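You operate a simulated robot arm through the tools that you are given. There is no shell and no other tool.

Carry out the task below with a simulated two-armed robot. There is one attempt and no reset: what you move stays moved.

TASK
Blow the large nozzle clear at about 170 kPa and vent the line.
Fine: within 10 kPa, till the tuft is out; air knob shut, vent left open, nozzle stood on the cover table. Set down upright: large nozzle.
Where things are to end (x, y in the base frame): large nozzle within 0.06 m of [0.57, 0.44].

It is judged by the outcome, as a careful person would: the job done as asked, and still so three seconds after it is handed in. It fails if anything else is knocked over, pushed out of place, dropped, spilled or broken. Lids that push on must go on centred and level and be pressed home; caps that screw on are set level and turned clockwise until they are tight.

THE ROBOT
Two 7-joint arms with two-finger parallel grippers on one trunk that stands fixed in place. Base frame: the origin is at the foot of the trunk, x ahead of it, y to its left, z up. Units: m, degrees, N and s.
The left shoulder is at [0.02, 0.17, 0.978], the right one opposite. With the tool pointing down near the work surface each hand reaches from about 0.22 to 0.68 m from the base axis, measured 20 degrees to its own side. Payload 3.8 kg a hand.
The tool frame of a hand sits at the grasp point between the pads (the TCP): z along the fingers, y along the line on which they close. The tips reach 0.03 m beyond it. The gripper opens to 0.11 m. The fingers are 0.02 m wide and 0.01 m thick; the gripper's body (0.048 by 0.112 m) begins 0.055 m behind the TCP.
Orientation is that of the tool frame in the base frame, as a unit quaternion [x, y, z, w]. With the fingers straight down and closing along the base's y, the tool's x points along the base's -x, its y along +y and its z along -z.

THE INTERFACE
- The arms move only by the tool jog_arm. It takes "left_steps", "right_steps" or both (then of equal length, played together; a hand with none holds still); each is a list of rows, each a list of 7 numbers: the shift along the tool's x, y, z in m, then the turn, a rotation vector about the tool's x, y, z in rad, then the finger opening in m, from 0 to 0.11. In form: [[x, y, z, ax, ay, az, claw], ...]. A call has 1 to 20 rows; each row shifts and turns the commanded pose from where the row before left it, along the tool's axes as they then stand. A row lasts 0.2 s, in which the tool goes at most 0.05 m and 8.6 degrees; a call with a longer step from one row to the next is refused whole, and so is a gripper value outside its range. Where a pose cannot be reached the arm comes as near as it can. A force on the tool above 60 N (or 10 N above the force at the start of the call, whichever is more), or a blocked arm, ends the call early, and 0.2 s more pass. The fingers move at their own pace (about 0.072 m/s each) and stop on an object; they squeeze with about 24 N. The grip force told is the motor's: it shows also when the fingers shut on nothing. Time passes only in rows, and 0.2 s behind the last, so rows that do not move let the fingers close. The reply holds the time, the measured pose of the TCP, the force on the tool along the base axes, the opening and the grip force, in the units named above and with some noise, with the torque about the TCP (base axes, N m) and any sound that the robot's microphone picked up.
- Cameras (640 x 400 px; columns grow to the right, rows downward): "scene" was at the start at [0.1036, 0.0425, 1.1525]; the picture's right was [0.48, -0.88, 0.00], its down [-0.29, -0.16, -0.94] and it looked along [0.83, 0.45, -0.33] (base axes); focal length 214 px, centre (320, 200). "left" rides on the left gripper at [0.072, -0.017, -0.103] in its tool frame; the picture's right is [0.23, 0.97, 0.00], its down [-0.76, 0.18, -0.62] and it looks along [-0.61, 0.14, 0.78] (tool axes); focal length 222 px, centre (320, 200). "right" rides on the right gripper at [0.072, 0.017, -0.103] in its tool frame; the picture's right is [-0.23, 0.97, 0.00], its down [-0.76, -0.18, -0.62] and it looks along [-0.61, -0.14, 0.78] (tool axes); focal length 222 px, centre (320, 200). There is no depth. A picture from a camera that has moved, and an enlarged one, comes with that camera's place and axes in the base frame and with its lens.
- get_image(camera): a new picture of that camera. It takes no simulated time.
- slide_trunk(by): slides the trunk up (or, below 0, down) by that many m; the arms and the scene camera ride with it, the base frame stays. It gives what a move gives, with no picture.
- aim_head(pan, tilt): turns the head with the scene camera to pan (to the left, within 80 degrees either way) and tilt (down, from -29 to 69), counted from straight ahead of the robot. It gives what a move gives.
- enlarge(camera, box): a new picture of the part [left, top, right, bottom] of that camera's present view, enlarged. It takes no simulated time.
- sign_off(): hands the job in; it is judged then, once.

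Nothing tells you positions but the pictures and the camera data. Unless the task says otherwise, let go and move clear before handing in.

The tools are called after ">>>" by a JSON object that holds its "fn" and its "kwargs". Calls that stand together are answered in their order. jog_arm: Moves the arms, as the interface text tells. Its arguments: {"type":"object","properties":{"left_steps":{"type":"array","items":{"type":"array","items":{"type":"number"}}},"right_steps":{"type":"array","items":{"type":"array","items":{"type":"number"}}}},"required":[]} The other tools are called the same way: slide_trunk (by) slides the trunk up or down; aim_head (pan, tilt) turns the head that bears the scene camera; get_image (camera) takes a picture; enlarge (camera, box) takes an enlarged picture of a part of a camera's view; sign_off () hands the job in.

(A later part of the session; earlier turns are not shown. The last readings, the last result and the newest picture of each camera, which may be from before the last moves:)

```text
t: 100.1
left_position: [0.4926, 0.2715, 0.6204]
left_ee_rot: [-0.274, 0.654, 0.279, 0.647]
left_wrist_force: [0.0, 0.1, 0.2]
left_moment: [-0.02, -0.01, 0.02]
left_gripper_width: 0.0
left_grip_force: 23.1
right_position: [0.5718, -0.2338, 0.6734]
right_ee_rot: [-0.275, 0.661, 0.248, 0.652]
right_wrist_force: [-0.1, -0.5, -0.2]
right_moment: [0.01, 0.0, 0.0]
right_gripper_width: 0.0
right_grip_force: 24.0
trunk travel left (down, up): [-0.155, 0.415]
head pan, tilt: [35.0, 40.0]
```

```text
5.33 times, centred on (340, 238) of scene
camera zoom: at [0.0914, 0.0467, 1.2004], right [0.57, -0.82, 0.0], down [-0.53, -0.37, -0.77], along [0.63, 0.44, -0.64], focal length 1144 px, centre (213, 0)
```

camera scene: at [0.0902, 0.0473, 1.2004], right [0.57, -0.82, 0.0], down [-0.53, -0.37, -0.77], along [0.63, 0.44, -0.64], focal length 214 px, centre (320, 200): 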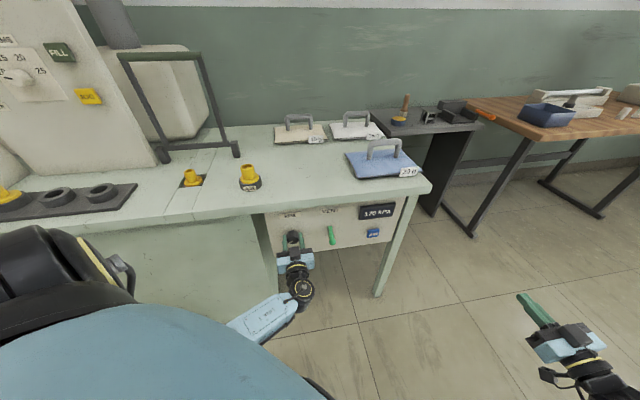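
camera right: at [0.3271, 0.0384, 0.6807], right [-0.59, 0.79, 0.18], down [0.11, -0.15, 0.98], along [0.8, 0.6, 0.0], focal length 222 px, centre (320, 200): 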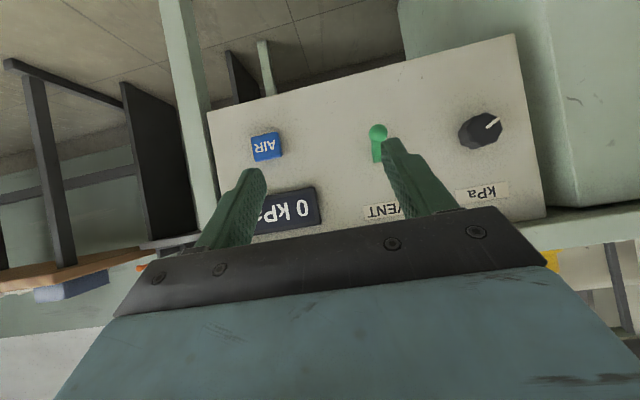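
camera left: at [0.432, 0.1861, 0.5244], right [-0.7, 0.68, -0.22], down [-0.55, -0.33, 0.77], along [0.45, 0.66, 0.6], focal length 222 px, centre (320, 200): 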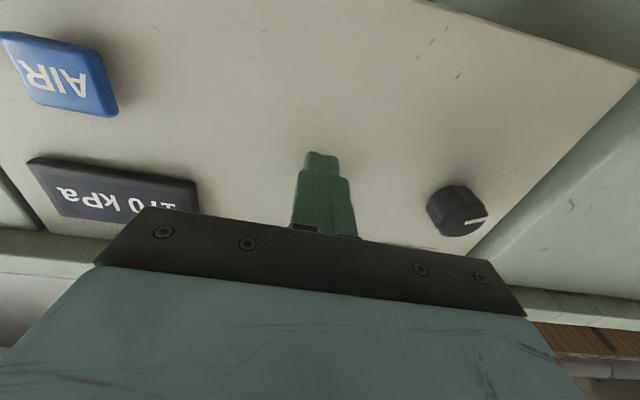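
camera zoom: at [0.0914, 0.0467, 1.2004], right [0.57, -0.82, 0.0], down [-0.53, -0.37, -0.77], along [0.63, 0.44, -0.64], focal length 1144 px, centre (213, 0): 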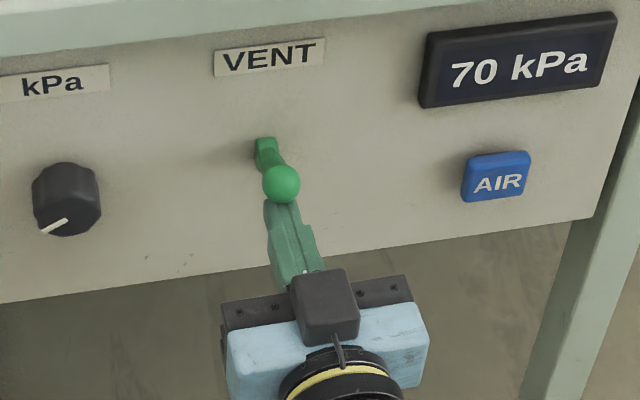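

The pressure is dropping (70 kPa), so up is open. I'll lift on toward the end stop.

>>> {"fn": "jog_arm", "kwargs": {"left_steps": [[-0.008, 0, 0, 0, 0, 0, 0.0], [-0.008, 0, 0, 0, 0, 0, 0.0], [-0.008, 0, 0, 0, 0, 0, 0.0]]}}

>>> {"fn": "enlarge", "kwargs": {"camera": "scene", "box": [280, 200, 400, 275]}}

```text
t: 100.9
left_position: [0.4842, 0.2687, 0.6293]
left_ee_rot: [-0.273, 0.669, 0.277, 0.633]
left_wrist_force: [-6.9, -4.6, -8.7]
left_moment: [-0.14, 0.13, -0.03]
left_gripper_width: 0.0
left_grip_force: 24.3
right_position: [0.5712, -0.2336, 0.674]
right_ee_rot: [-0.276, 0.662, 0.247, 0.652]
right_wrist_force: [0.3, 0.0, -0.1]
right_moment: [-0.03, 0.0, -0.01]
right_gripper_width: 0.0001
right_grip_force: 24.2
trunk travel left (down, up): [-0.155, 0.415]
head pan, tilt: [35.0, 40.0]
stopped in row 3 (left hand): the force on the tool passed its limit at 61 N (the readings are from after the stop); the commanded pose is now the measured one
```

```text
5.33 times, centred on (340, 238) of scene
camera zoom: at [0.0909, 0.0466, 1.2008], right [0.57, -0.82, 0.0], down [-0.53, -0.37, -0.77], along [0.63, 0.44, -0.64], focal length 1144 px, centre (213, 0)
```

zoom: 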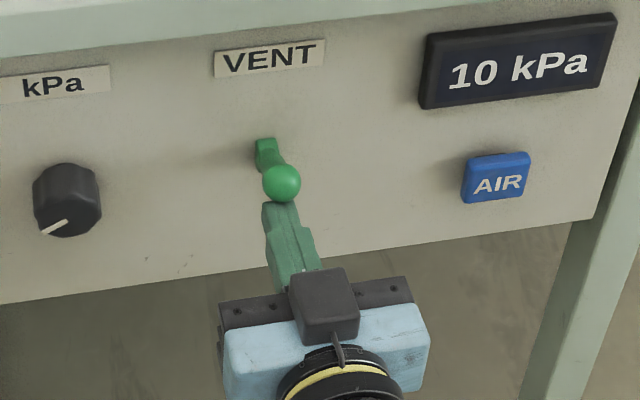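

The lever reached its stop and the line has fallen to 10 kPa. I'll lower the hand away and confirm the lever stays up and the reading reaches 0.

>>> {"fn": "jog_arm", "kwargs": {"left_steps": [[0.01, 0, 0, 0, 0, 0, 0.0], [0.02, 0, 0, 0, 0, 0, 0.0], [0.01, 0, -0.01, 0, 0, 0, 0.0], [0, 0, -0.02, 0, 0, 0, 0.0], [0, 0, -0.02, 0, 0, 0, 0.0], [0, 0, 0, 0, 0, 0, 0.0], [0, 0, 0, 0, 0, 0, 0.0]]}}

>>> {"fn": "enlarge", "kwargs": {"camera": "scene", "box": [260, 180, 400, 280]}}

>>> {"fn": "get_image", "kwargs": {"camera": "scene"}}

```text
t: 102.5
left_position: [0.45, 0.2334, 0.5931]
left_ee_rot: [-0.273, 0.667, 0.277, 0.635]
left_wrist_force: [0.6, 0.0, -0.1]
left_moment: [0.01, -0.02, -0.02]
left_gripper_width: 0.0001
left_grip_force: 23.9
right_position: [0.5721, -0.2334, 0.6738]
right_ee_rot: [-0.275, 0.662, 0.246, 0.652]
right_wrist_force: [0.0, -0.3, -1.0]
right_moment: [-0.02, -0.02, 0.0]
right_gripper_width: 0.0
right_grip_force: 23.8
trunk travel left (down, up): [-0.155, 0.415]
head pan, tilt: [35.0, 40.0]
```

```text
4.00 times, centred on (330, 230) of scene
camera zoom: at [0.0915, 0.0467, 1.2003], right [0.57, -0.82, 0.0], down [-0.53, -0.37, -0.77], along [0.63, 0.44, -0.64], focal length 858 px, centre (280, 80)
```

zoom: 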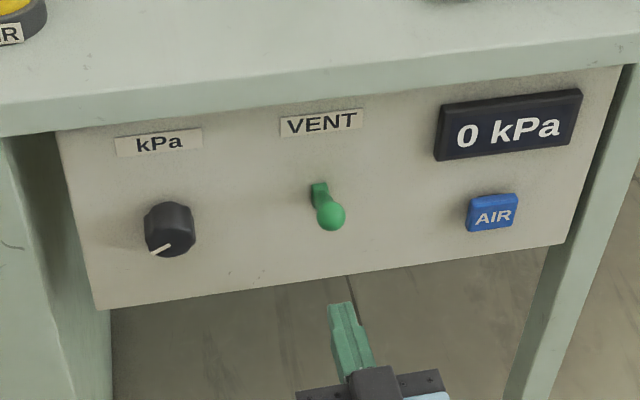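

```text
taken
camera scene: at [0.0915, 0.0467, 1.2003], right [0.57, -0.82, 0.0], down [-0.53, -0.37, -0.77], along [0.63, 0.44, -0.64], focal length 214 px, centre (320, 200)
```

scene: 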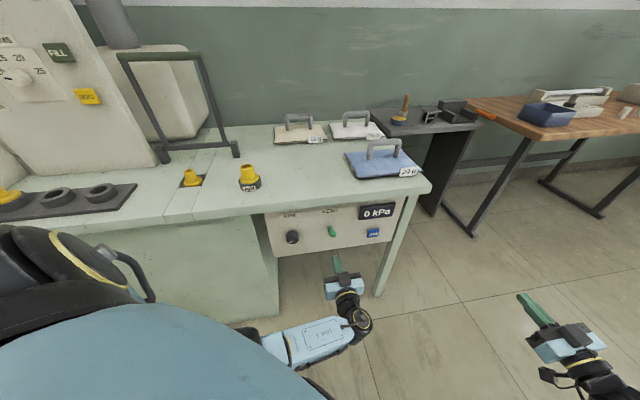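

Display 0 kPa, vent lever stays up (open), knob shut. Now I'll retract the left hand and turn it back to point down for moving the nozzle.

>>> {"fn": "jog_arm", "kwargs": {"left_steps": [[0, 0, -0.02, 0, 0, 0, 0.0], [0, 0, -0.02, 0, 0, 0, 0.0], [-0.02, 0, -0.0007, 0, 0.131, 0, 0.0], [-0.0197, 0, -0.0033, 0, 0.131, 0, 0.0], [-0.0191, 0, -0.0058, 0, 0.131, 0, 0.0], [-0.0182, 0, -0.0083, 0, 0.131, 0, 0.0]]}}

>>> {"fn": "get_image", "kwargs": {"camera": "scene"}}

```text
t: 103.9
left_position: [0.4234, 0.2018, 0.6749]
left_ee_rot: [-0.335, 0.81, 0.196, 0.44]
left_wrist_force: [1.1, -1.0, 0.5]
left_moment: [0.0, 0.01, -0.01]
left_gripper_width: 0.0
left_grip_force: 24.5
right_position: [0.5711, -0.2346, 0.6745]
right_ee_rot: [-0.275, 0.662, 0.248, 0.652]
right_wrist_force: [-0.5, -0.6, -0.2]
right_moment: [0.04, 0.0, 0.01]
right_gripper_width: 0.0002
right_grip_force: 24.0
trunk travel left (down, up): [-0.155, 0.415]
head pan, tilt: [35.0, 40.0]
```

```text
taken
camera scene: at [0.0914, 0.0466, 1.2003], right [0.57, -0.82, 0.0], down [-0.53, -0.37, -0.77], along [0.63, 0.44, -0.64], focal length 214 px, centre (320, 200)
```

scene: 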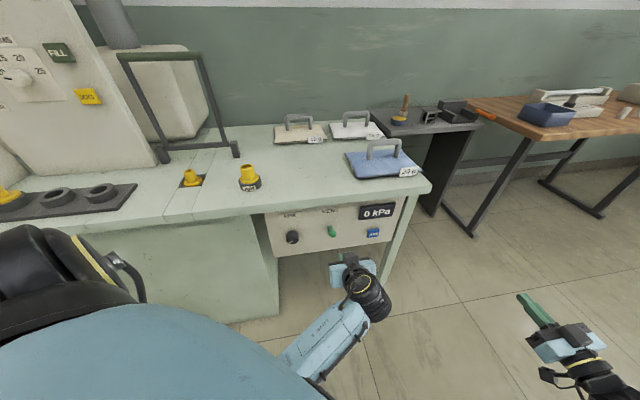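

>>> {"fn": "jog_arm", "kwargs": {"left_steps": [[-0.017, 0, -0.0106, 0, 0.131, 0, 0.0], [-0.0154, 0, -0.0127, 0, 0.131, 0, 0.0], [-0.0136, 0, -0.0146, 0, 0.131, 0, 0.0], [-0.0116, 0, -0.0163, 0, 0.131, 0, 0.0], [-0.0094, 0, -0.0177, 0, 0.131, 0, 0.0], [-0.007, 0, -0.0187, 0, 0.131, 0, 0.0], [-0.0045, 0, -0.0195, 0, 0.131, 0, 0.0], [-0.0019, 0, -0.0199, 0, 0.05, 0, 0.0]]}}

>>> {"fn": "get_image", "kwargs": {"camera": "scene"}}

```text
t: 105.9
left_position: [0.4754, 0.2588, 0.7472]
left_ee_rot: [-0.404, 0.913, 0.047, 0.016]
left_wrist_force: [0.0, -0.7, -0.4]
left_moment: [0.02, 0.02, 0.03]
left_gripper_width: 0.0
left_grip_force: 24.2
left hand out of reach, approached as far as the arm can: row 6, 7, 8
right_position: [0.5723, -0.2341, 0.6733]
right_ee_rot: [-0.275, 0.662, 0.246, 0.652]
right_wrist_force: [0.3, 0.9, 0.2]
right_moment: [0.0, 0.01, -0.01]
right_gripper_width: 0.0001
right_grip_force: 24.2
trunk travel left (down, up): [-0.155, 0.415]
head pan, tilt: [35.0, 40.0]
stopped in row 8 (left hand): the arm was blocked; the commanded pose is now the measured one
```

```text
taken
camera scene: at [0.0915, 0.047, 1.2003], right [0.57, -0.82, 0.0], down [-0.53, -0.37, -0.77], along [0.63, 0.44, -0.64], focal length 214 px, centre (320, 200)
```

scene: 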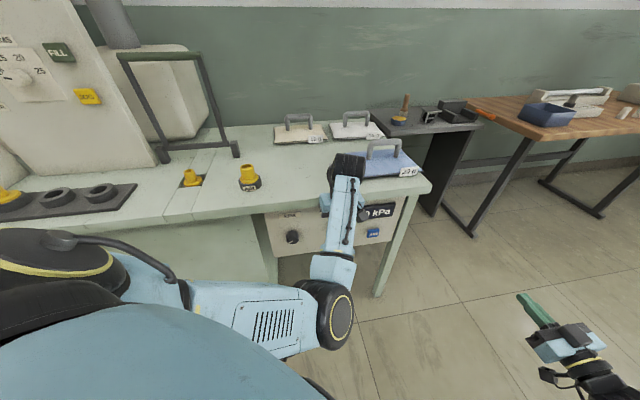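

The elbow is now underneath, which blocks pointing straight down over the table. I'll back the hand away from the table edge first, then unfold the arm by raising the trunk.

>>> {"fn": "jog_arm", "kwargs": {"left_steps": [[0.012, 0, 0, 0, -0.131, 0, 0.0], [0.012, 0, 0, 0, -0.131, 0, 0.0], [0.012, 0, 0, 0, -0.131, 0, 0.0], [0.012, 0, 0, 0, -0.131, 0, 0.0], [0.012, 0, 0, 0, -0.131, 0, 0.0], [0.012, 0, 0, 0, -0.131, 0, 0.0], [0.0, 0, 0, 0, -0.131, 0, 0.0]]}}

>>> {"fn": "get_image", "kwargs": {"camera": "scene"}}

```text
t: 107.5
left_position: [0.4311, 0.2103, 0.7228]
left_ee_rot: [-0.341, 0.811, 0.22, 0.422]
left_wrist_force: [-0.2, -0.7, 0.0]
left_moment: [0.02, 0.02, 0.05]
left_gripper_width: 0.0
left_grip_force: 23.6
right_position: [0.5727, -0.2346, 0.6744]
right_ee_rot: [-0.275, 0.662, 0.248, 0.652]
right_wrist_force: [-0.3, 0.5, -0.6]
right_moment: [0.01, 0.03, -0.01]
right_gripper_width: 0.0
right_grip_force: 24.3
trunk travel left (down, up): [-0.155, 0.415]
head pan, tilt: [35.0, 40.0]
```

```text
taken
camera scene: at [0.0914, 0.0466, 1.2003], right [0.57, -0.82, 0.0], down [-0.53, -0.37, -0.77], along [0.63, 0.44, -0.64], focal length 214 px, centre (320, 200)
```

scene: 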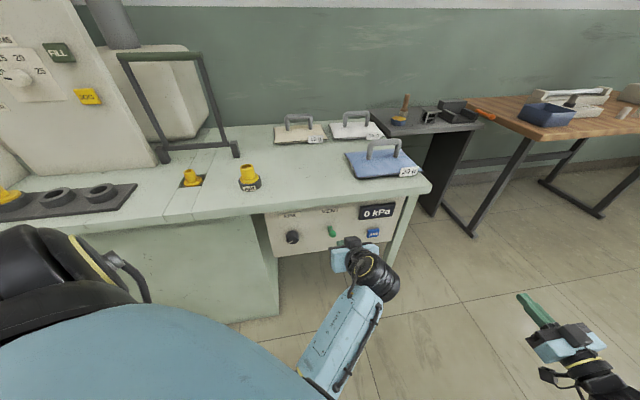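

>>> {"fn": "slide_trunk", "kwargs": {"by": 0.3}}

>>> {"fn": "get_image", "kwargs": {"camera": "scene"}}

```text
t: 110.5
left_position: [0.4303, 0.2114, 1.0207]
left_ee_rot: [-0.34, 0.812, 0.221, 0.419]
left_wrist_force: [-0.7, 0.3, -0.6]
left_moment: [0.02, -0.01, -0.03]
left_gripper_width: 0.0001
left_grip_force: 23.5
right_position: [0.572, -0.2347, 0.9739]
right_ee_rot: [-0.275, 0.662, 0.248, 0.652]
right_wrist_force: [-0.1, 0.8, -0.1]
right_moment: [0.02, -0.05, -0.01]
right_gripper_width: 0.0001
right_grip_force: 23.9
trunk travel left (down, up): [-0.455, 0.115]
head pan, tilt: [35.0, 40.0]
```

```text
taken
camera scene: at [0.0915, 0.0466, 1.5002], right [0.57, -0.82, 0.0], down [-0.53, -0.37, -0.77], along [0.63, 0.44, -0.64], focal length 214 px, centre (320, 200)
```

scene: 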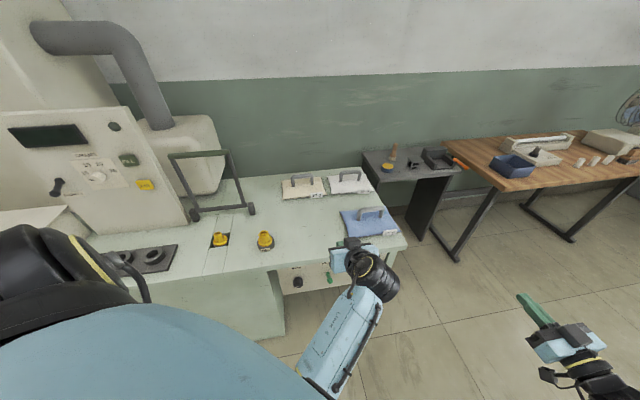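

With plenty of clearance up here, I'll move the hand up and left toward its home pose and see whether the elbow swings outward.

>>> {"fn": "jog_arm", "kwargs": {"left_steps": [[-0.02, 0.02, 0, 0, 0, 0, 0.0], [-0.02, 0.02, 0, 0, 0, 0, 0.0], [-0.02, 0.02, 0, 0, 0, 0, 0.0], [-0.02, 0.02, 0, 0, 0, 0, 0.0], [-0.02, 0.02, 0, 0, 0, 0, 0.0], [-0.02, 0.02, 0, 0, 0, 0, 0.0]]}}

>>> {"fn": "get_image", "kwargs": {"camera": "scene"}}

```text
t: 111.9
left_position: [0.391, 0.342, 1.1291]
left_ee_rot: [-0.336, 0.81, 0.23, 0.421]
left_wrist_force: [0.3, 0.3, 0.2]
left_moment: [-0.05, 0.0, 0.05]
left_gripper_width: 0.0001
left_grip_force: 24.3
right_position: [0.5724, -0.2335, 0.9737]
right_ee_rot: [-0.274, 0.662, 0.247, 0.652]
right_wrist_force: [-0.5, 0.3, 0.0]
right_moment: [0.01, 0.01, -0.01]
right_gripper_width: 0.0001
right_grip_force: 23.7
trunk travel left (down, up): [-0.455, 0.115]
head pan, tilt: [35.0, 40.0]
```

```text
taken
camera scene: at [0.0915, 0.0468, 1.5003], right [0.57, -0.82, 0.0], down [-0.53, -0.37, -0.77], along [0.63, 0.44, -0.64], focal length 214 px, centre (320, 200)
```

scene: 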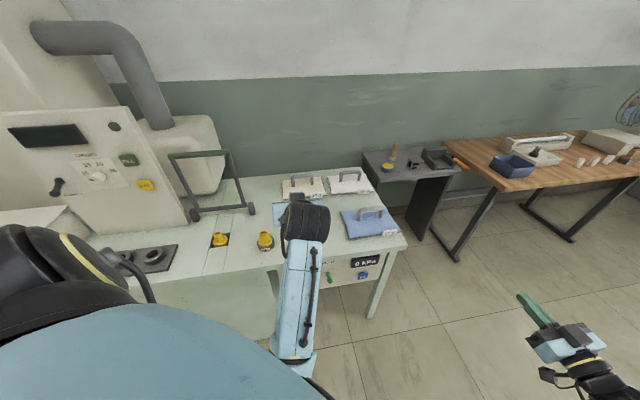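

Elbow still low. I'll straighten the arm forward, well above the table, so it can re-bend the other way.

>>> {"fn": "jog_arm", "kwargs": {"left_steps": [[-0.008, 0.002, 0.0356, 0, 0, 0, 0.0], [-0.008, 0.002, 0.0356, 0, 0, 0, 0.0], [-0.008, 0.002, 0.0356, 0, 0, 0, 0.0], [-0.008, 0.002, 0.0356, 0, 0, 0, 0.0], [-0.008, 0.002, 0.0356, 0, 0, 0, 0.0], [-0.008, 0.002, 0.0356, 0, 0, 0, 0.0]]}}

>>> {"fn": "get_image", "kwargs": {"camera": "scene"}}

```text
t: 113.3
left_position: [0.5172, 0.4973, 1.0517]
left_ee_rot: [-0.341, 0.813, 0.217, 0.418]
left_wrist_force: [-0.1, 0.2, 0.1]
left_moment: [0.02, -0.03, 0.0]
left_gripper_width: 0.0
left_grip_force: 23.7
right_position: [0.5729, -0.2329, 0.9738]
right_ee_rot: [-0.276, 0.661, 0.248, 0.652]
right_wrist_force: [-0.2, 0.0, -0.5]
right_moment: [0.0, 0.03, 0.01]
right_gripper_width: 0.0
right_grip_force: 24.2
trunk travel left (down, up): [-0.455, 0.115]
head pan, tilt: [35.0, 40.0]
```

```text
taken
camera scene: at [0.0919, 0.0474, 1.5002], right [0.57, -0.82, 0.0], down [-0.53, -0.37, -0.77], along [0.63, 0.44, -0.64], focal length 214 px, centre (320, 200)
```

scene: 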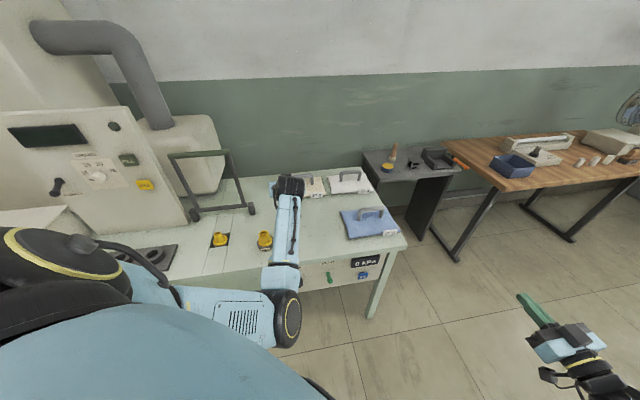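

>>> {"fn": "jog_arm", "kwargs": {"left_steps": [[-0.012, 0.0, 0.025, 0, 0, 0, 0.0], [-0.012, 0.0, 0.025, 0, 0, 0, 0.0], [-0.012, 0.0, 0.025, 0, 0, 0, 0.0], [0, 0.0, 0, 0, 0.1, 0, 0.0], [0, 0.0, 0, 0, 0.1, 0, 0.0], [0, 0.0, 0, 0, 0.1, 0, 0.0]]}}

>>> {"fn": "get_image", "kwargs": {"camera": "scene"}}

```text
t: 114.7
left_position: [0.5707, 0.5601, 1.0393]
left_ee_rot: [-0.371, 0.866, 0.165, 0.292]
left_wrist_force: [-0.3, -0.5, 0.6]
left_moment: [-0.02, -0.03, -0.01]
left_gripper_width: 0.0001
left_grip_force: 23.8
right_position: [0.5718, -0.2335, 0.9739]
right_ee_rot: [-0.274, 0.661, 0.248, 0.652]
right_wrist_force: [0.6, 0.3, -0.1]
right_moment: [0.03, -0.02, -0.01]
right_gripper_width: 0.0002
right_grip_force: 23.6
trunk travel left (down, up): [-0.455, 0.115]
head pan, tilt: [35.0, 40.0]
```

```text
taken
camera scene: at [0.0914, 0.0465, 1.5003], right [0.57, -0.82, 0.0], down [-0.53, -0.37, -0.77], along [0.63, 0.44, -0.64], focal length 214 px, centre (320, 200)
```

scene: 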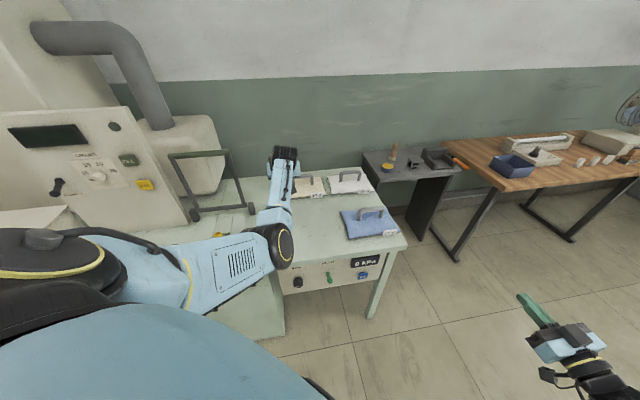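

The arm is straightening nicely. I'll pitch the tool down to vertical while pulling back, keeping the arm near full extension.

>>> {"fn": "jog_arm", "kwargs": {"left_steps": [[0.0155, 0, -0.0126, 0, 0.1, 0, 0.0], [0.0168, 0, -0.0109, 0, 0.1, 0, 0.0], [0.0177, 0, -0.0092, 0, 0.1, 0, 0.0], [0.0185, 0, -0.0075, 0, 0.1, 0, 0.0], [0.0192, 0, -0.0055, 0, 0.1, 0, 0.0], [0.0197, 0, -0.0035, 0, 0.1, 0, 0.0], [0.02, 0, -0.0015, 0, 0.08, 0, 0.0]]}}

>>> {"fn": "get_image", "kwargs": {"camera": "scene"}}

```text
t: 116.3
left_position: [0.476, 0.4578, 1.0403]
left_ee_rot: [-0.404, 0.914, 0.032, -0.014]
left_wrist_force: [0.6, 0.0, 0.0]
left_moment: [0.0, 0.02, -0.01]
left_gripper_width: 0.0
left_grip_force: 24.0
right_position: [0.5722, -0.2346, 0.9733]
right_ee_rot: [-0.274, 0.662, 0.248, 0.653]
right_wrist_force: [0.6, -0.1, 0.4]
right_moment: [0.03, 0.0, 0.01]
right_gripper_width: 0.0
right_grip_force: 24.1
trunk travel left (down, up): [-0.455, 0.115]
head pan, tilt: [35.0, 40.0]
```

```text
taken
camera scene: at [0.0913, 0.0465, 1.5003], right [0.57, -0.82, 0.0], down [-0.53, -0.37, -0.77], along [0.63, 0.44, -0.64], focal length 214 px, centre (320, 200)
```

scene: 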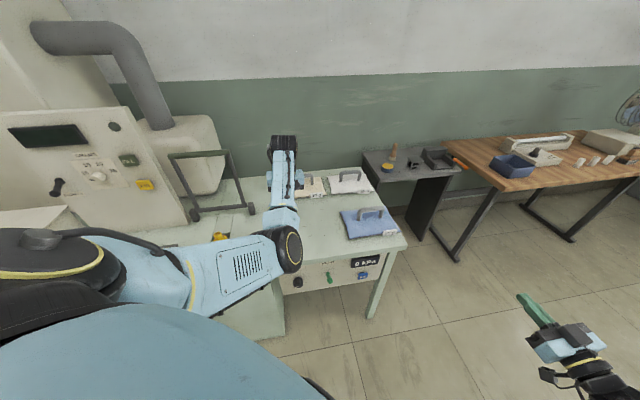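

The tool now points down over the table with a workable elbow. I'll square it up and look down at the nozzle.

>>> {"fn": "jog_arm", "kwargs": {"left_steps": [[0, 0, 0, 0.069, 0, 0, 0.05], [0, 0, 0, 0, 0, 0, 0.11], [0, 0, 0, 0, 0, 0, 0.11]]}}

>>> {"fn": "get_image", "kwargs": {"camera": "left"}}

>>> {"fn": "aim_head", "kwargs": {"pan": 50, "tilt": 45}}

>>> {"fn": "get_image", "kwargs": {"camera": "scene"}}

```text
t: 117.1
left_position: [0.4783, 0.456, 1.0392]
left_ee_rot: [-0.404, 0.915, 0.001, 0.001]
left_wrist_force: [1.0, -0.6, 0.4]
left_moment: [-0.02, 0.0, 0.02]
left_gripper_width: 0.1091
left_grip_force: 0.7
right_position: [0.572, -0.2329, 0.974]
right_ee_rot: [-0.274, 0.662, 0.246, 0.653]
right_wrist_force: [0.2, 0.2, -0.5]
right_moment: [-0.03, 0.01, 0.07]
right_gripper_width: 0.0
right_grip_force: 23.8
trunk travel left (down, up): [-0.455, 0.115]
head pan, tilt: [35.0, 40.0]
```

```text
taken
camera left: at [0.4402, 0.3906, 1.1417], right [-0.87, 0.49, 0.0], down [0.38, 0.68, 0.62], along [0.3, 0.55, -0.78], focal length 222 px, centre (320, 200)
```

left: 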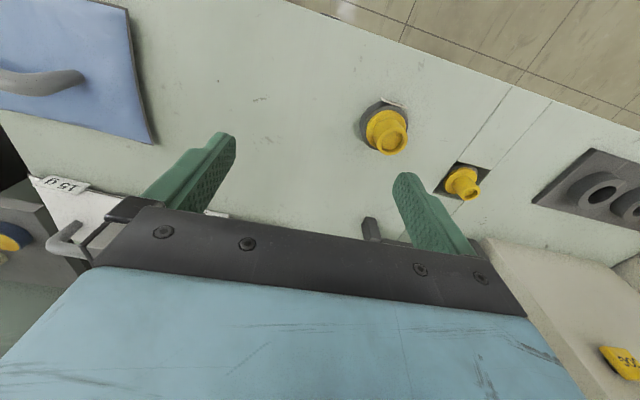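

```text
t: 117.9
left_position: [0.4765, 0.4547, 1.0392]
left_ee_rot: [-0.404, 0.915, 0.0, 0.001]
left_wrist_force: [0.2, 0.4, 0.2]
left_moment: [-0.01, 0.0, -0.02]
left_gripper_width: 0.11
left_grip_force: 0.0
right_position: [0.5716, -0.2338, 0.9741]
right_ee_rot: [-0.274, 0.662, 0.248, 0.652]
right_wrist_force: [0.0, -0.5, -0.3]
right_moment: [0.0, 0.02, 0.02]
right_gripper_width: 0.0
right_grip_force: 24.2
trunk travel left (down, up): [-0.455, 0.115]
head pan, tilt: [50.0, 45.0]
```

```text
taken
camera scene: at [0.0741, 0.0601, 1.4931], right [0.77, -0.64, 0.0], down [-0.45, -0.54, -0.71], along [0.46, 0.54, -0.71], focal length 214 px, centre (320, 200)
```

scene: 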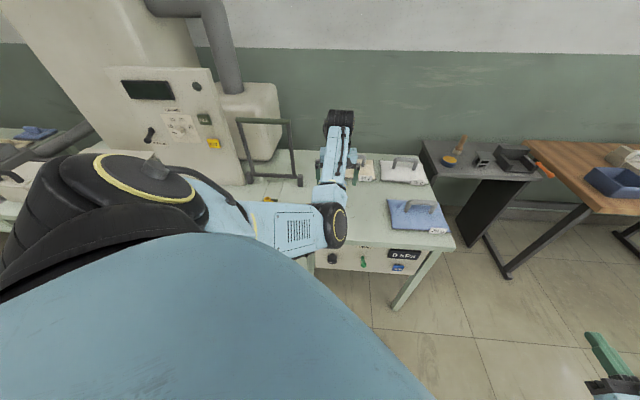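

Nozzle axis is about (0.418, 0.552); tube top near z 0.85, flange near 0.81. I'll move above it, then view again.

>>> {"fn": "jog_arm", "kwargs": {"left_steps": [[-0.0078, 0.0273, 0, 0, 0, 0, 0.09], [-0.0078, 0.0273, 0, 0, 0, 0, 0.09], [-0.0078, 0.0273, 0, 0, 0, 0, 0.09], [-0.0078, 0.0273, 0, 0, 0, 0, 0.09], [0, 0, 0.02, 0, 0, 0, 0.09], [0, 0, 0.02, 0, 0, 0, 0.09]]}}

>>> {"fn": "get_image", "kwargs": {"camera": "left"}}

>>> {"fn": "get_image", "kwargs": {"camera": "scene"}}

```text
t: 119.3
left_position: [0.4172, 0.5502, 0.9982]
left_ee_rot: [-0.404, 0.915, 0.0, 0.0]
left_wrist_force: [0.6, -1.2, -0.4]
left_moment: [-0.01, -0.01, -0.02]
left_gripper_width: 0.09
left_grip_force: 0.1
right_position: [0.5723, -0.2334, 0.9749]
right_ee_rot: [-0.275, 0.662, 0.247, 0.652]
right_wrist_force: [0.1, 0.0, 0.4]
right_moment: [-0.01, -0.04, 0.03]
right_gripper_width: 0.0
right_grip_force: 23.9
trunk travel left (down, up): [-0.455, 0.115]
head pan, tilt: [50.0, 45.0]
```

```text
taken
camera left: at [0.3813, 0.4864, 1.1005], right [-0.87, 0.49, 0.0], down [0.38, 0.68, 0.62], along [0.31, 0.55, -0.78], focal length 222 px, centre (320, 200)
```

left: 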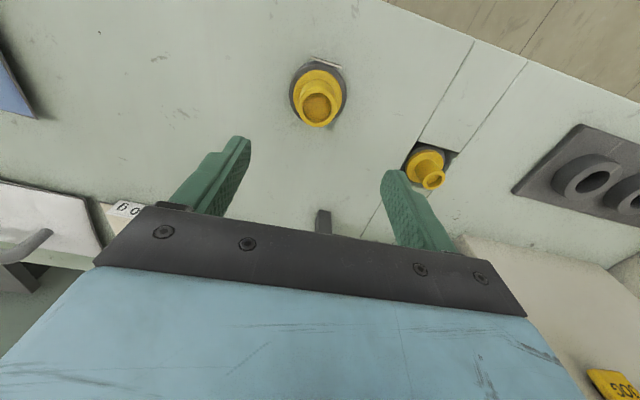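

```text
taken
camera scene: at [0.0739, 0.0606, 1.4931], right [0.77, -0.64, 0.0], down [-0.45, -0.54, -0.71], along [0.45, 0.54, -0.71], focal length 214 px, centre (320, 200)
```

scene: 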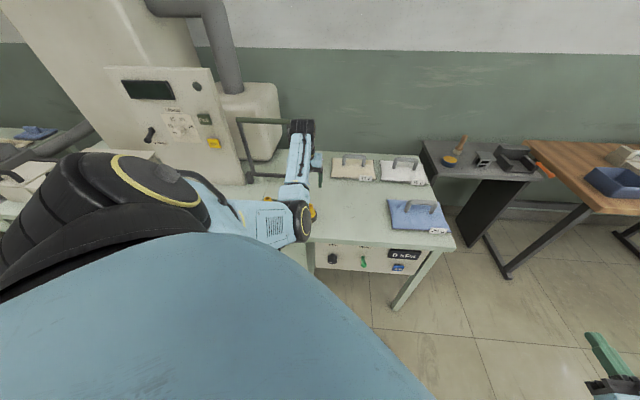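

The hand is centred over the nozzle within a couple of mm. I'll lower the trunk 0.1 m (keeps the arm posture), leaving fingertips just above the nozzle.

>>> {"fn": "slide_trunk", "kwargs": {"by": -0.1}}

>>> {"fn": "get_image", "kwargs": {"camera": "left"}}

>>> {"fn": "get_image", "kwargs": {"camera": "scene"}}

```text
t: 120.6
left_position: [0.418, 0.5507, 0.8972]
left_ee_rot: [-0.404, 0.915, 0.001, 0.002]
left_wrist_force: [-0.5, 0.0, 0.6]
left_moment: [-0.01, 0.0, 0.01]
left_gripper_width: 0.09
left_grip_force: 0.0
right_position: [0.5713, -0.2335, 0.8748]
right_ee_rot: [-0.275, 0.661, 0.249, 0.652]
right_wrist_force: [-1.0, 0.3, 0.4]
right_moment: [0.0, 0.03, 0.0]
right_gripper_width: 0.0001
right_grip_force: 23.7
trunk travel left (down, up): [-0.355, 0.215]
head pan, tilt: [50.0, 45.0]
```

```text
taken
camera left: at [0.3814, 0.486, 1.0008], right [-0.87, 0.49, 0.0], down [0.38, 0.68, 0.63], along [0.3, 0.55, -0.78], focal length 222 px, centre (320, 200)
```

left: 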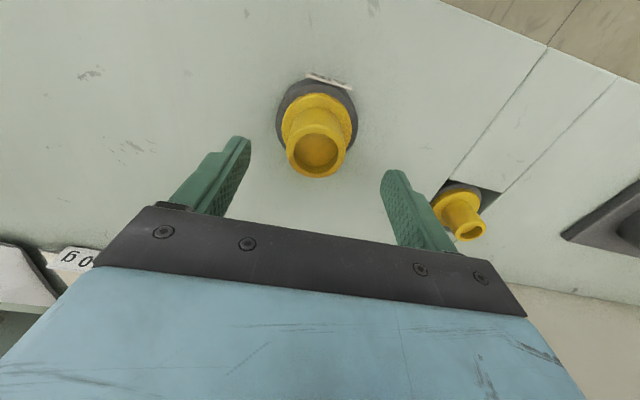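

```text
taken
camera scene: at [0.0739, 0.0602, 1.3932], right [0.77, -0.64, 0.0], down [-0.45, -0.54, -0.71], along [0.45, 0.54, -0.71], focal length 214 px, centre (320, 200)
```

scene: 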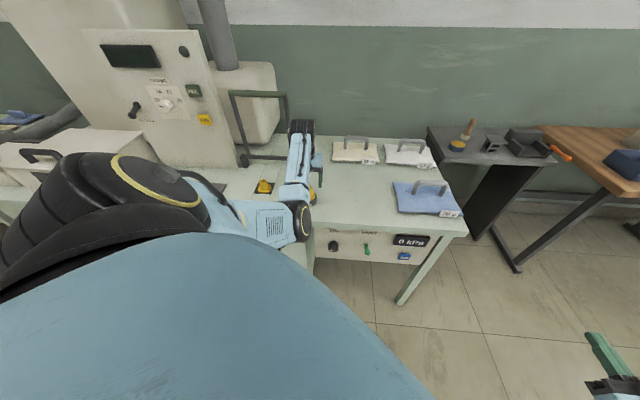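

Rim at about z 0.858, tube about 41 mm across. I'll lower 4 cm so the fingers straddle the tube above the flange, then close.

>>> {"fn": "jog_arm", "kwargs": {"left_steps": [[0, 0, 0.014, 0, 0, 0, 0.085], [0, 0, 0.014, 0, 0, 0, 0.085], [0, 0, 0.012, 0, 0, 0, 0.085], [0, 0, 0, 0, 0, 0, 0.085]]}}

>>> {"fn": "get_image", "kwargs": {"camera": "left"}}

```text
t: 121.6
left_position: [0.4177, 0.5495, 0.8573]
left_ee_rot: [-0.404, 0.915, 0.002, 0.001]
left_wrist_force: [0.8, 0.0, 0.2]
left_moment: [0.01, -0.01, 0.02]
left_gripper_width: 0.0849
left_grip_force: 0.0
right_position: [0.5712, -0.2327, 0.8743]
right_ee_rot: [-0.274, 0.662, 0.247, 0.652]
right_wrist_force: [-0.2, 0.1, -0.3]
right_moment: [0.01, 0.0, -0.01]
right_gripper_width: 0.0001
right_grip_force: 23.8
trunk travel left (down, up): [-0.355, 0.215]
head pan, tilt: [50.0, 45.0]
```

```text
taken
camera left: at [0.3818, 0.4855, 0.9601], right [-0.87, 0.49, 0.0], down [0.38, 0.68, 0.63], along [0.3, 0.55, -0.78], focal length 222 px, centre (320, 200)
```

left: 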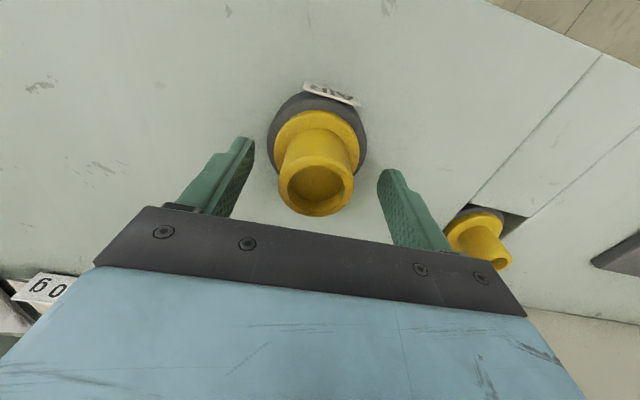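

>>> {"fn": "jog_arm", "kwargs": {"left_steps": [[0, 0, 0, 0, 0, 0, 0.06], [0, 0, 0, 0, 0, 0, 0.045], [0, 0, 0, 0, 0, 0, 0.03], [0, 0, 0, 0, 0, 0, 0.03], [0, 0, 0, 0, 0, 0, 0.03]]}}

>>> {"fn": "get_image", "kwargs": {"camera": "left"}}

```text
t: 122.8
left_position: [0.4197, 0.5501, 0.8576]
left_ee_rot: [-0.403, 0.915, 0.0, 0.001]
left_wrist_force: [8.1, -8.1, -0.4]
left_moment: [-0.35, -0.29, 0.06]
left_gripper_width: 0.0544
left_grip_force: 23.8
right_position: [0.5728, -0.2343, 0.8727]
right_ee_rot: [-0.275, 0.662, 0.248, 0.652]
right_wrist_force: [-0.1, -0.6, 0.0]
right_moment: [-0.01, 0.01, 0.01]
right_gripper_width: 0.0
right_grip_force: 24.3
trunk travel left (down, up): [-0.355, 0.215]
head pan, tilt: [50.0, 45.0]
```

```text
taken
camera left: at [0.3827, 0.4843, 0.9602], right [-0.87, 0.49, 0.0], down [0.38, 0.68, 0.62], along [0.31, 0.54, -0.78], focal length 222 px, centre (320, 200)
```

left: 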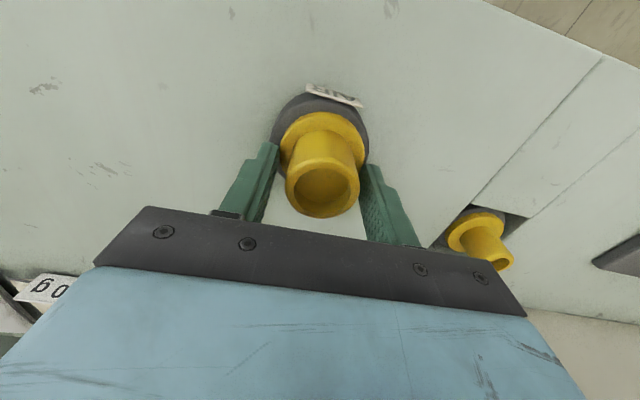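

Width 54 mm suggests the tips are on the flange rather than the tube. I'll open, raise 1.3 cm, and re-grip on the tube.

>>> {"fn": "jog_arm", "kwargs": {"left_steps": [[0, 0, 0, 0, 0, 0, 0.07], [0, 0, 0, 0, 0, 0, 0.08], [0, -0.001, -0.013, 0, 0, 0, 0.08], [0, 0, 0, 0, 0, 0, 0.06], [0, 0, 0, 0, 0, 0, 0.045], [0, 0, 0, 0, 0, 0, 0.03], [0, 0, 0, 0, 0, 0, 0.03], [0, 0, 0, 0, 0, 0, 0.03]]}}

>>> {"fn": "get_image", "kwargs": {"camera": "left"}}

```text
t: 124.6
left_position: [0.4193, 0.5493, 0.8718]
left_ee_rot: [-0.404, 0.915, 0.0, 0.002]
left_wrist_force: [4.4, -3.2, 2.1]
left_moment: [-0.19, -0.2, 0.06]
left_gripper_width: 0.0385
left_grip_force: 24.3
right_position: [0.5726, -0.235, 0.8735]
right_ee_rot: [-0.273, 0.662, 0.247, 0.653]
right_wrist_force: [-0.5, 0.3, -0.3]
right_moment: [-0.03, -0.03, 0.0]
right_gripper_width: 0.0
right_grip_force: 24.2
trunk travel left (down, up): [-0.355, 0.215]
head pan, tilt: [50.0, 45.0]
```

```text
taken
camera left: at [0.3828, 0.4844, 0.9739], right [-0.87, 0.49, 0.0], down [0.38, 0.68, 0.63], along [0.31, 0.55, -0.78], focal length 222 px, centre (320, 200)
```

left: 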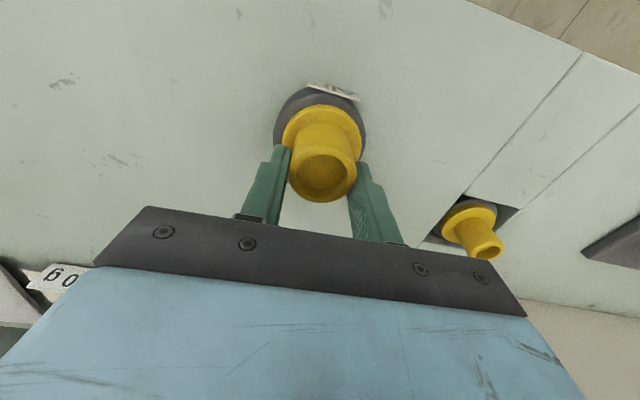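

Tube gripped at 38.5 mm. I'll lift gently and watch the force.

>>> {"fn": "jog_arm", "kwargs": {"left_steps": [[0, 0, -0.005, 0, 0, 0, 0.03], [0, 0, -0.005, 0, 0, 0, 0.03], [0, 0, -0.008, 0, 0, 0, 0.03], [0, 0, -0.01, 0, 0, 0, 0.03], [0, 0, -0.015, 0, 0, 0, 0.03], [0, 0, -0.02, 0, 0, 0, 0.03]]}}

>>> {"fn": "get_image", "kwargs": {"camera": "left"}}

>>> {"fn": "enlarge", "kwargs": {"camera": "scene", "box": [230, 120, 390, 240]}}

```text
t: 126.0
left_position: [0.4175, 0.5517, 0.9332]
left_ee_rot: [-0.404, 0.915, 0.002, 0.001]
left_wrist_force: [0.7, 0.0, -0.4]
left_moment: [-0.02, 0.03, 0.03]
left_gripper_width: 0.0384
left_grip_force: 23.8
right_position: [0.5726, -0.2329, 0.8736]
right_ee_rot: [-0.275, 0.662, 0.247, 0.652]
right_wrist_force: [-0.2, 0.0, 1.7]
right_moment: [0.07, 0.01, 0.01]
right_gripper_width: 0.0
right_grip_force: 24.4
trunk travel left (down, up): [-0.355, 0.215]
head pan, tilt: [50.0, 45.0]
```

```text
taken
camera left: at [0.3811, 0.486, 1.0375], right [-0.87, 0.49, 0.0], down [0.38, 0.68, 0.63], along [0.3, 0.55, -0.78], focal length 222 px, centre (320, 200)
```

left: 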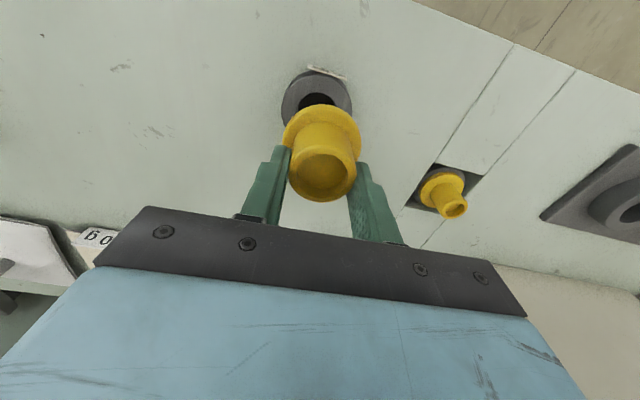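

```text
3.33 times, centred on (310, 180) of scene
camera zoom: at [0.0739, 0.0603, 1.3931], right [0.77, -0.64, 0.0], down [-0.45, -0.54, -0.71], along [0.45, 0.54, -0.71], focal length 715 px, centre (353, 267)
```

zoom: 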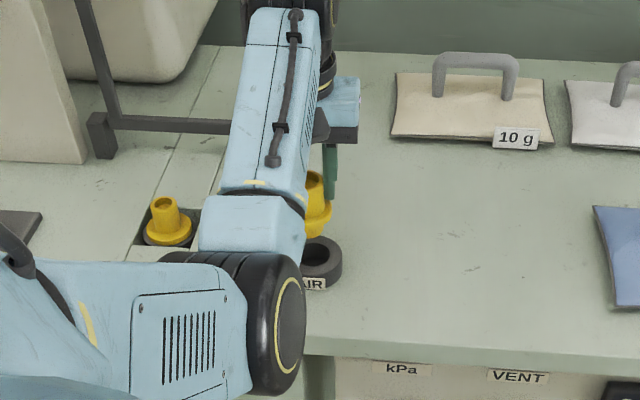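

The nozzle came off cleanly. I'll carry it level to above (0.57, 0.44) and look at its underside height.

>>> {"fn": "jog_arm", "kwargs": {"left_steps": [[-0.0034, -0.0313, 0, 0, 0, 0, 0.03], [-0.0034, -0.0313, 0, 0, 0, 0, 0.03], [-0.0034, -0.0313, 0, 0, 0, 0, 0.03], [-0.0034, -0.0313, 0, 0, 0, 0, 0.03], [-0.0034, -0.0313, 0, 0, 0, 0, 0.03], [-0.0034, -0.0313, 0, 0, 0, 0, 0.03], [0, 0, 0, 0, 0, 0, 0.03]]}}

>>> {"fn": "get_image", "kwargs": {"camera": "left"}}

>>> {"fn": "get_image", "kwargs": {"camera": "scene"}}

>>> {"fn": "get_image", "kwargs": {"camera": "right"}}

```text
t: 127.6
left_position: [0.5706, 0.4383, 0.9329]
left_ee_rot: [-0.404, 0.915, 0.0, 0.002]
left_wrist_force: [-0.5, 0.1, -0.7]
left_moment: [-0.01, 0.01, -0.02]
left_gripper_width: 0.0391
left_grip_force: 24.2
right_position: [0.5712, -0.2332, 0.8747]
right_ee_rot: [-0.276, 0.661, 0.248, 0.652]
right_wrist_force: [0.8, -0.8, -0.9]
right_moment: [-0.04, -0.01, -0.01]
right_gripper_width: 0.0
right_grip_force: 23.6
trunk travel left (down, up): [-0.355, 0.215]
head pan, tilt: [50.0, 45.0]
```

```text
taken
camera left: at [0.535, 0.3736, 1.0358], right [-0.87, 0.49, 0.0], down [0.38, 0.68, 0.63], along [0.3, 0.55, -0.78], focal length 222 px, centre (320, 200)
```

left: 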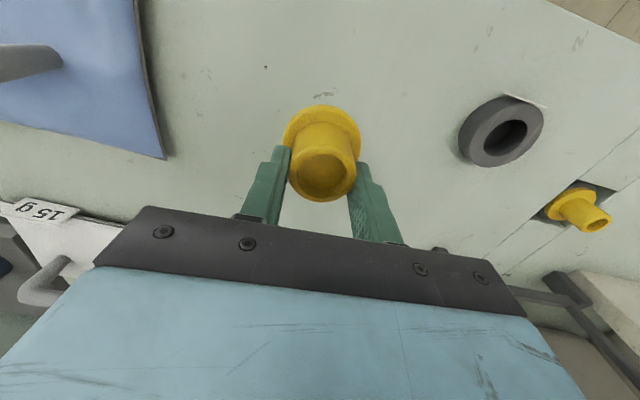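

```text
taken
camera scene: at [0.074, 0.0604, 1.393], right [0.77, -0.64, 0.0], down [-0.45, -0.54, -0.71], along [0.45, 0.54, -0.71], focal length 214 px, centre (320, 200)
```

scene: 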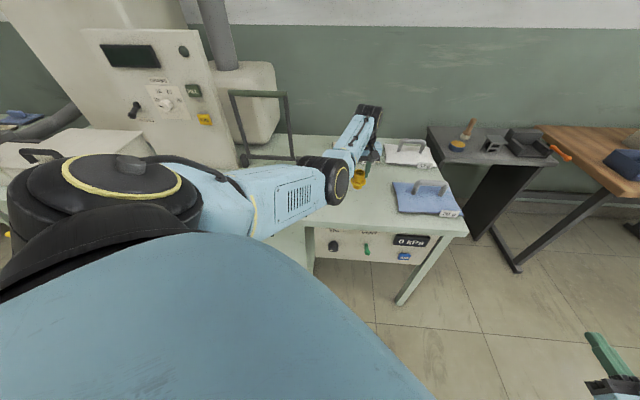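

```text
taken
camera right: at [0.485, -0.2952, 0.8037], right [-0.67, 0.72, 0.2], down [-0.33, -0.53, 0.78], along [0.66, 0.46, 0.59], focal length 222 px, centre (320, 200)
```

right: 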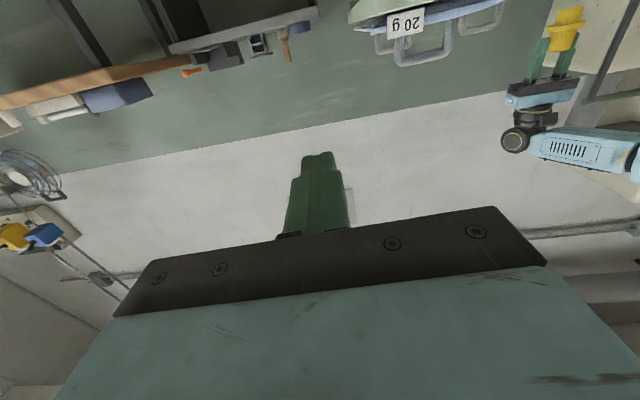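

The right camera has a side view of the held nozzle (inverted); I'll enlarge it.

>>> {"fn": "enlarge", "kwargs": {"camera": "right", "box": [480, 0, 640, 100]}}

>>> {"fn": "enlarge", "kwargs": {"camera": "scene", "box": [300, 100, 460, 220]}}

```text
4.00 times, centred on (560, 50) of right
camera zoom: at [0.485, -0.2952, 0.8037], right [-0.67, 0.72, 0.2], down [-0.33, -0.53, 0.78], along [0.66, 0.46, 0.59], focal length 888 px, centre (-640, 800)
```

zoom: 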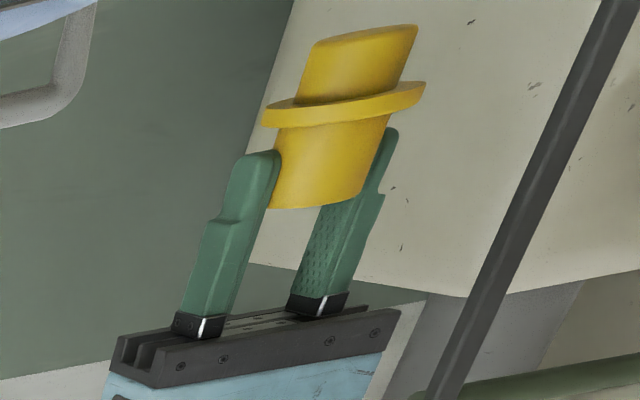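

```text
3.33 times, centred on (380, 160) of scene
camera zoom: at [0.074, 0.0604, 1.393], right [0.77, -0.64, 0.0], down [-0.45, -0.54, -0.71], along [0.45, 0.54, -0.71], focal length 715 px, centre (120, 333)
```

zoom: 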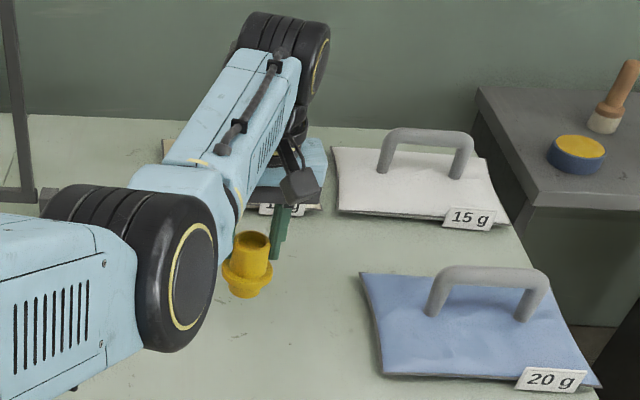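

The nozzle has a spigot below the flange; its bottom should be roughly 7 cm below the TCP. I'll lower most of the way, then feel for the table in small steps.

>>> {"fn": "jog_arm", "kwargs": {"left_steps": [[0, 0, 0.0145, 0, 0, 0, 0.03], [0, 0, 0.0145, 0, 0, 0, 0.03], [0, 0, 0.0145, 0, 0, 0, 0.03], [0, 0, 0.0105, 0, 0, 0, 0.03]]}}

>>> {"fn": "enlarge", "kwargs": {"camera": "scene", "box": [320, 130, 440, 205]}}

>>> {"fn": "enlarge", "kwargs": {"camera": "right", "box": [480, 0, 640, 100]}}

>>> {"fn": "get_image", "kwargs": {"camera": "left"}}

```text
t: 128.6
left_position: [0.5706, 0.4394, 0.8784]
left_ee_rot: [-0.404, 0.915, 0.002, 0.0]
left_wrist_force: [-0.5, -0.2, -1.1]
left_moment: [-0.01, -0.04, 0.01]
left_gripper_width: 0.0385
left_grip_force: 24.1
right_position: [0.5715, -0.2337, 0.8741]
right_ee_rot: [-0.275, 0.662, 0.247, 0.652]
right_wrist_force: [0.7, 0.4, -0.5]
right_moment: [0.02, -0.01, -0.02]
right_gripper_width: 0.0001
right_grip_force: 24.4
trunk travel left (down, up): [-0.355, 0.215]
head pan, tilt: [50.0, 45.0]
```

```text
5.33 times, centred on (380, 168) of scene
camera zoom: at [0.0742, 0.0603, 1.3931], right [0.77, -0.64, 0.0], down [-0.45, -0.54, -0.71], along [0.45, 0.54, -0.71], focal length 1144 px, centre (0, 373)
```

zoom: 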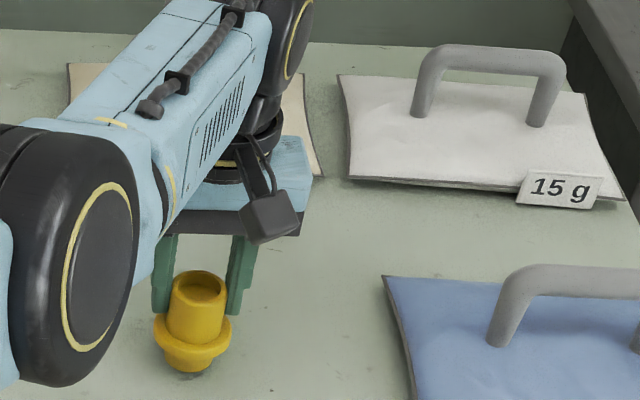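

```text
4.00 times, centred on (560, 50) of right
camera zoom: at [0.4852, -0.2952, 0.8036], right [-0.67, 0.72, 0.2], down [-0.33, -0.53, 0.78], along [0.66, 0.46, 0.59], focal length 888 px, centre (-640, 800)
```

zoom: 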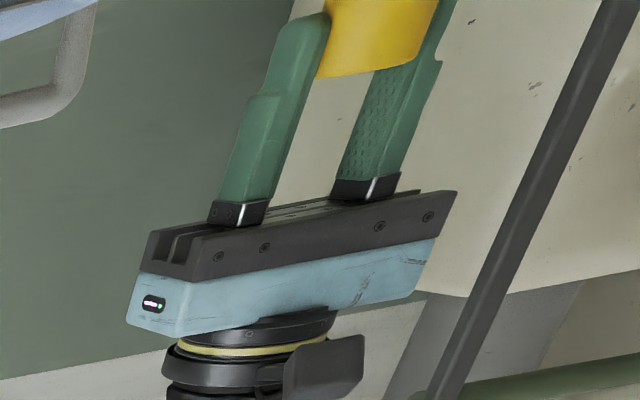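

```text
taken
camera left: at [0.5342, 0.3743, 0.9822], right [-0.87, 0.49, 0.0], down [0.38, 0.68, 0.63], along [0.3, 0.55, -0.78], focal length 222 px, centre (320, 200)
```

left: 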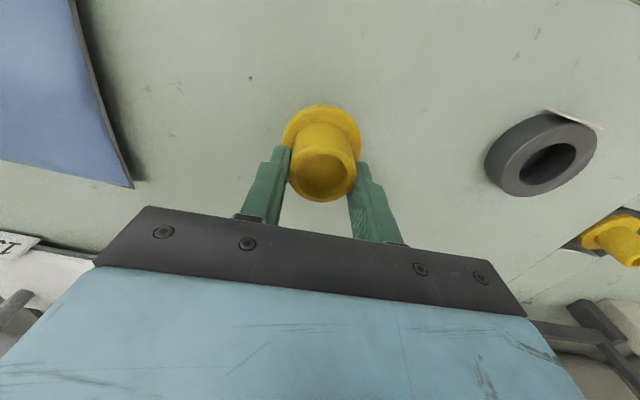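

>>> {"fn": "jog_arm", "kwargs": {"left_steps": [[0, 0, 0.003, 0, 0, 0, 0.03], [0, 0, 0.003, 0, 0, 0, 0.03], [0, 0, 0.003, 0, 0, 0, 0.03], [0, 0, 0.003, 0, 0, 0, 0.03]]}}

>>> {"fn": "enlarge", "kwargs": {"camera": "scene", "box": [320, 130, 440, 205]}}

```text
t: 129.6
left_position: [0.5721, 0.4382, 0.8717]
left_ee_rot: [-0.405, 0.914, 0.0, 0.003]
left_wrist_force: [-2.2, 0.2, 13.8]
left_moment: [-0.18, 0.2, 0.07]
left_gripper_width: 0.0385
left_grip_force: 23.6
right_position: [0.5714, -0.2351, 0.8749]
right_ee_rot: [-0.275, 0.661, 0.248, 0.653]
right_wrist_force: [-0.6, 0.7, 1.0]
right_moment: [0.0, 0.0, -0.01]
right_gripper_width: 0.0
right_grip_force: 24.0
trunk travel left (down, up): [-0.355, 0.215]
head pan, tilt: [50.0, 45.0]
```

```text
5.33 times, centred on (380, 168) of scene
camera zoom: at [0.0726, 0.0592, 1.3934], right [0.77, -0.64, 0.0], down [-0.45, -0.54, -0.71], along [0.46, 0.54, -0.71], focal length 1144 px, centre (0, 373)
```

zoom: 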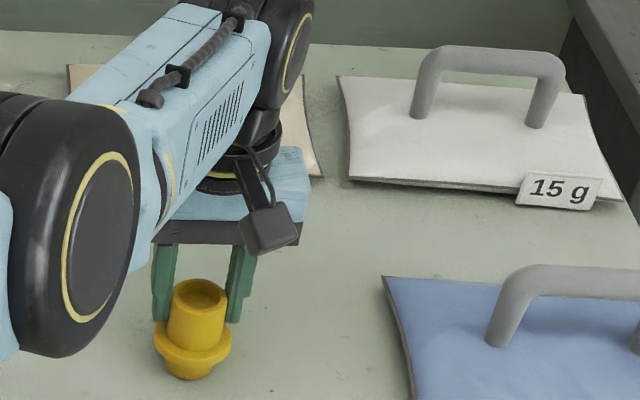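

Contact felt at TCP z 0.872, matching the height at which it sat on the fitting, so it is standing on the table. I'll ease the pressure and open slowly.

>>> {"fn": "jog_arm", "kwargs": {"left_steps": [[0, 0, -0.002, 0, 0, 0, 0.03], [0, 0, -0.002, 0, 0, 0, 0.03], [0, 0, 0, 0, 0, 0, 0.045], [0, 0, 0, 0, 0, 0, 0.06], [0, 0, 0, 0, 0, 0, 0.075], [0, 0, 0, 0, 0, 0, 0.075]]}}

>>> {"fn": "get_image", "kwargs": {"camera": "left"}}

>>> {"fn": "enlarge", "kwargs": {"camera": "scene", "box": [320, 130, 440, 205]}}

```text
t: 131.0
left_position: [0.5709, 0.4382, 0.8729]
left_ee_rot: [-0.405, 0.914, 0.001, 0.001]
left_wrist_force: [0.2, 0.7, 0.1]
left_moment: [0.06, 0.01, -0.01]
left_gripper_width: 0.075
left_grip_force: 0.1
right_position: [0.5727, -0.2331, 0.8741]
right_ee_rot: [-0.277, 0.661, 0.248, 0.652]
right_wrist_force: [-0.2, -0.4, 1.2]
right_moment: [0.0, 0.0, -0.04]
right_gripper_width: 0.0
right_grip_force: 23.6
trunk travel left (down, up): [-0.355, 0.215]
head pan, tilt: [50.0, 45.0]
```

```text
taken
camera left: at [0.535, 0.3739, 0.9752], right [-0.87, 0.49, 0.0], down [0.38, 0.68, 0.63], along [0.3, 0.55, -0.78], focal length 222 px, centre (320, 200)
```

left: 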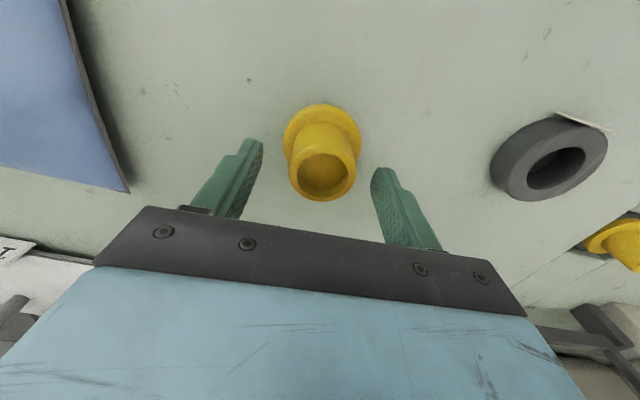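

```text
5.33 times, centred on (380, 168) of scene
camera zoom: at [0.0741, 0.0602, 1.3931], right [0.77, -0.64, 0.0], down [-0.45, -0.54, -0.71], along [0.45, 0.54, -0.71], focal length 1144 px, centre (0, 373)
```

zoom: 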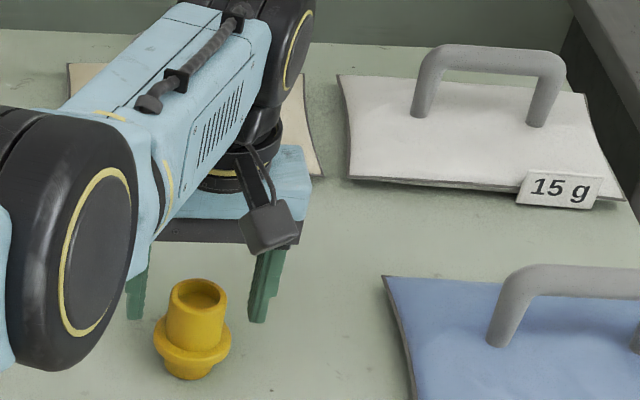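

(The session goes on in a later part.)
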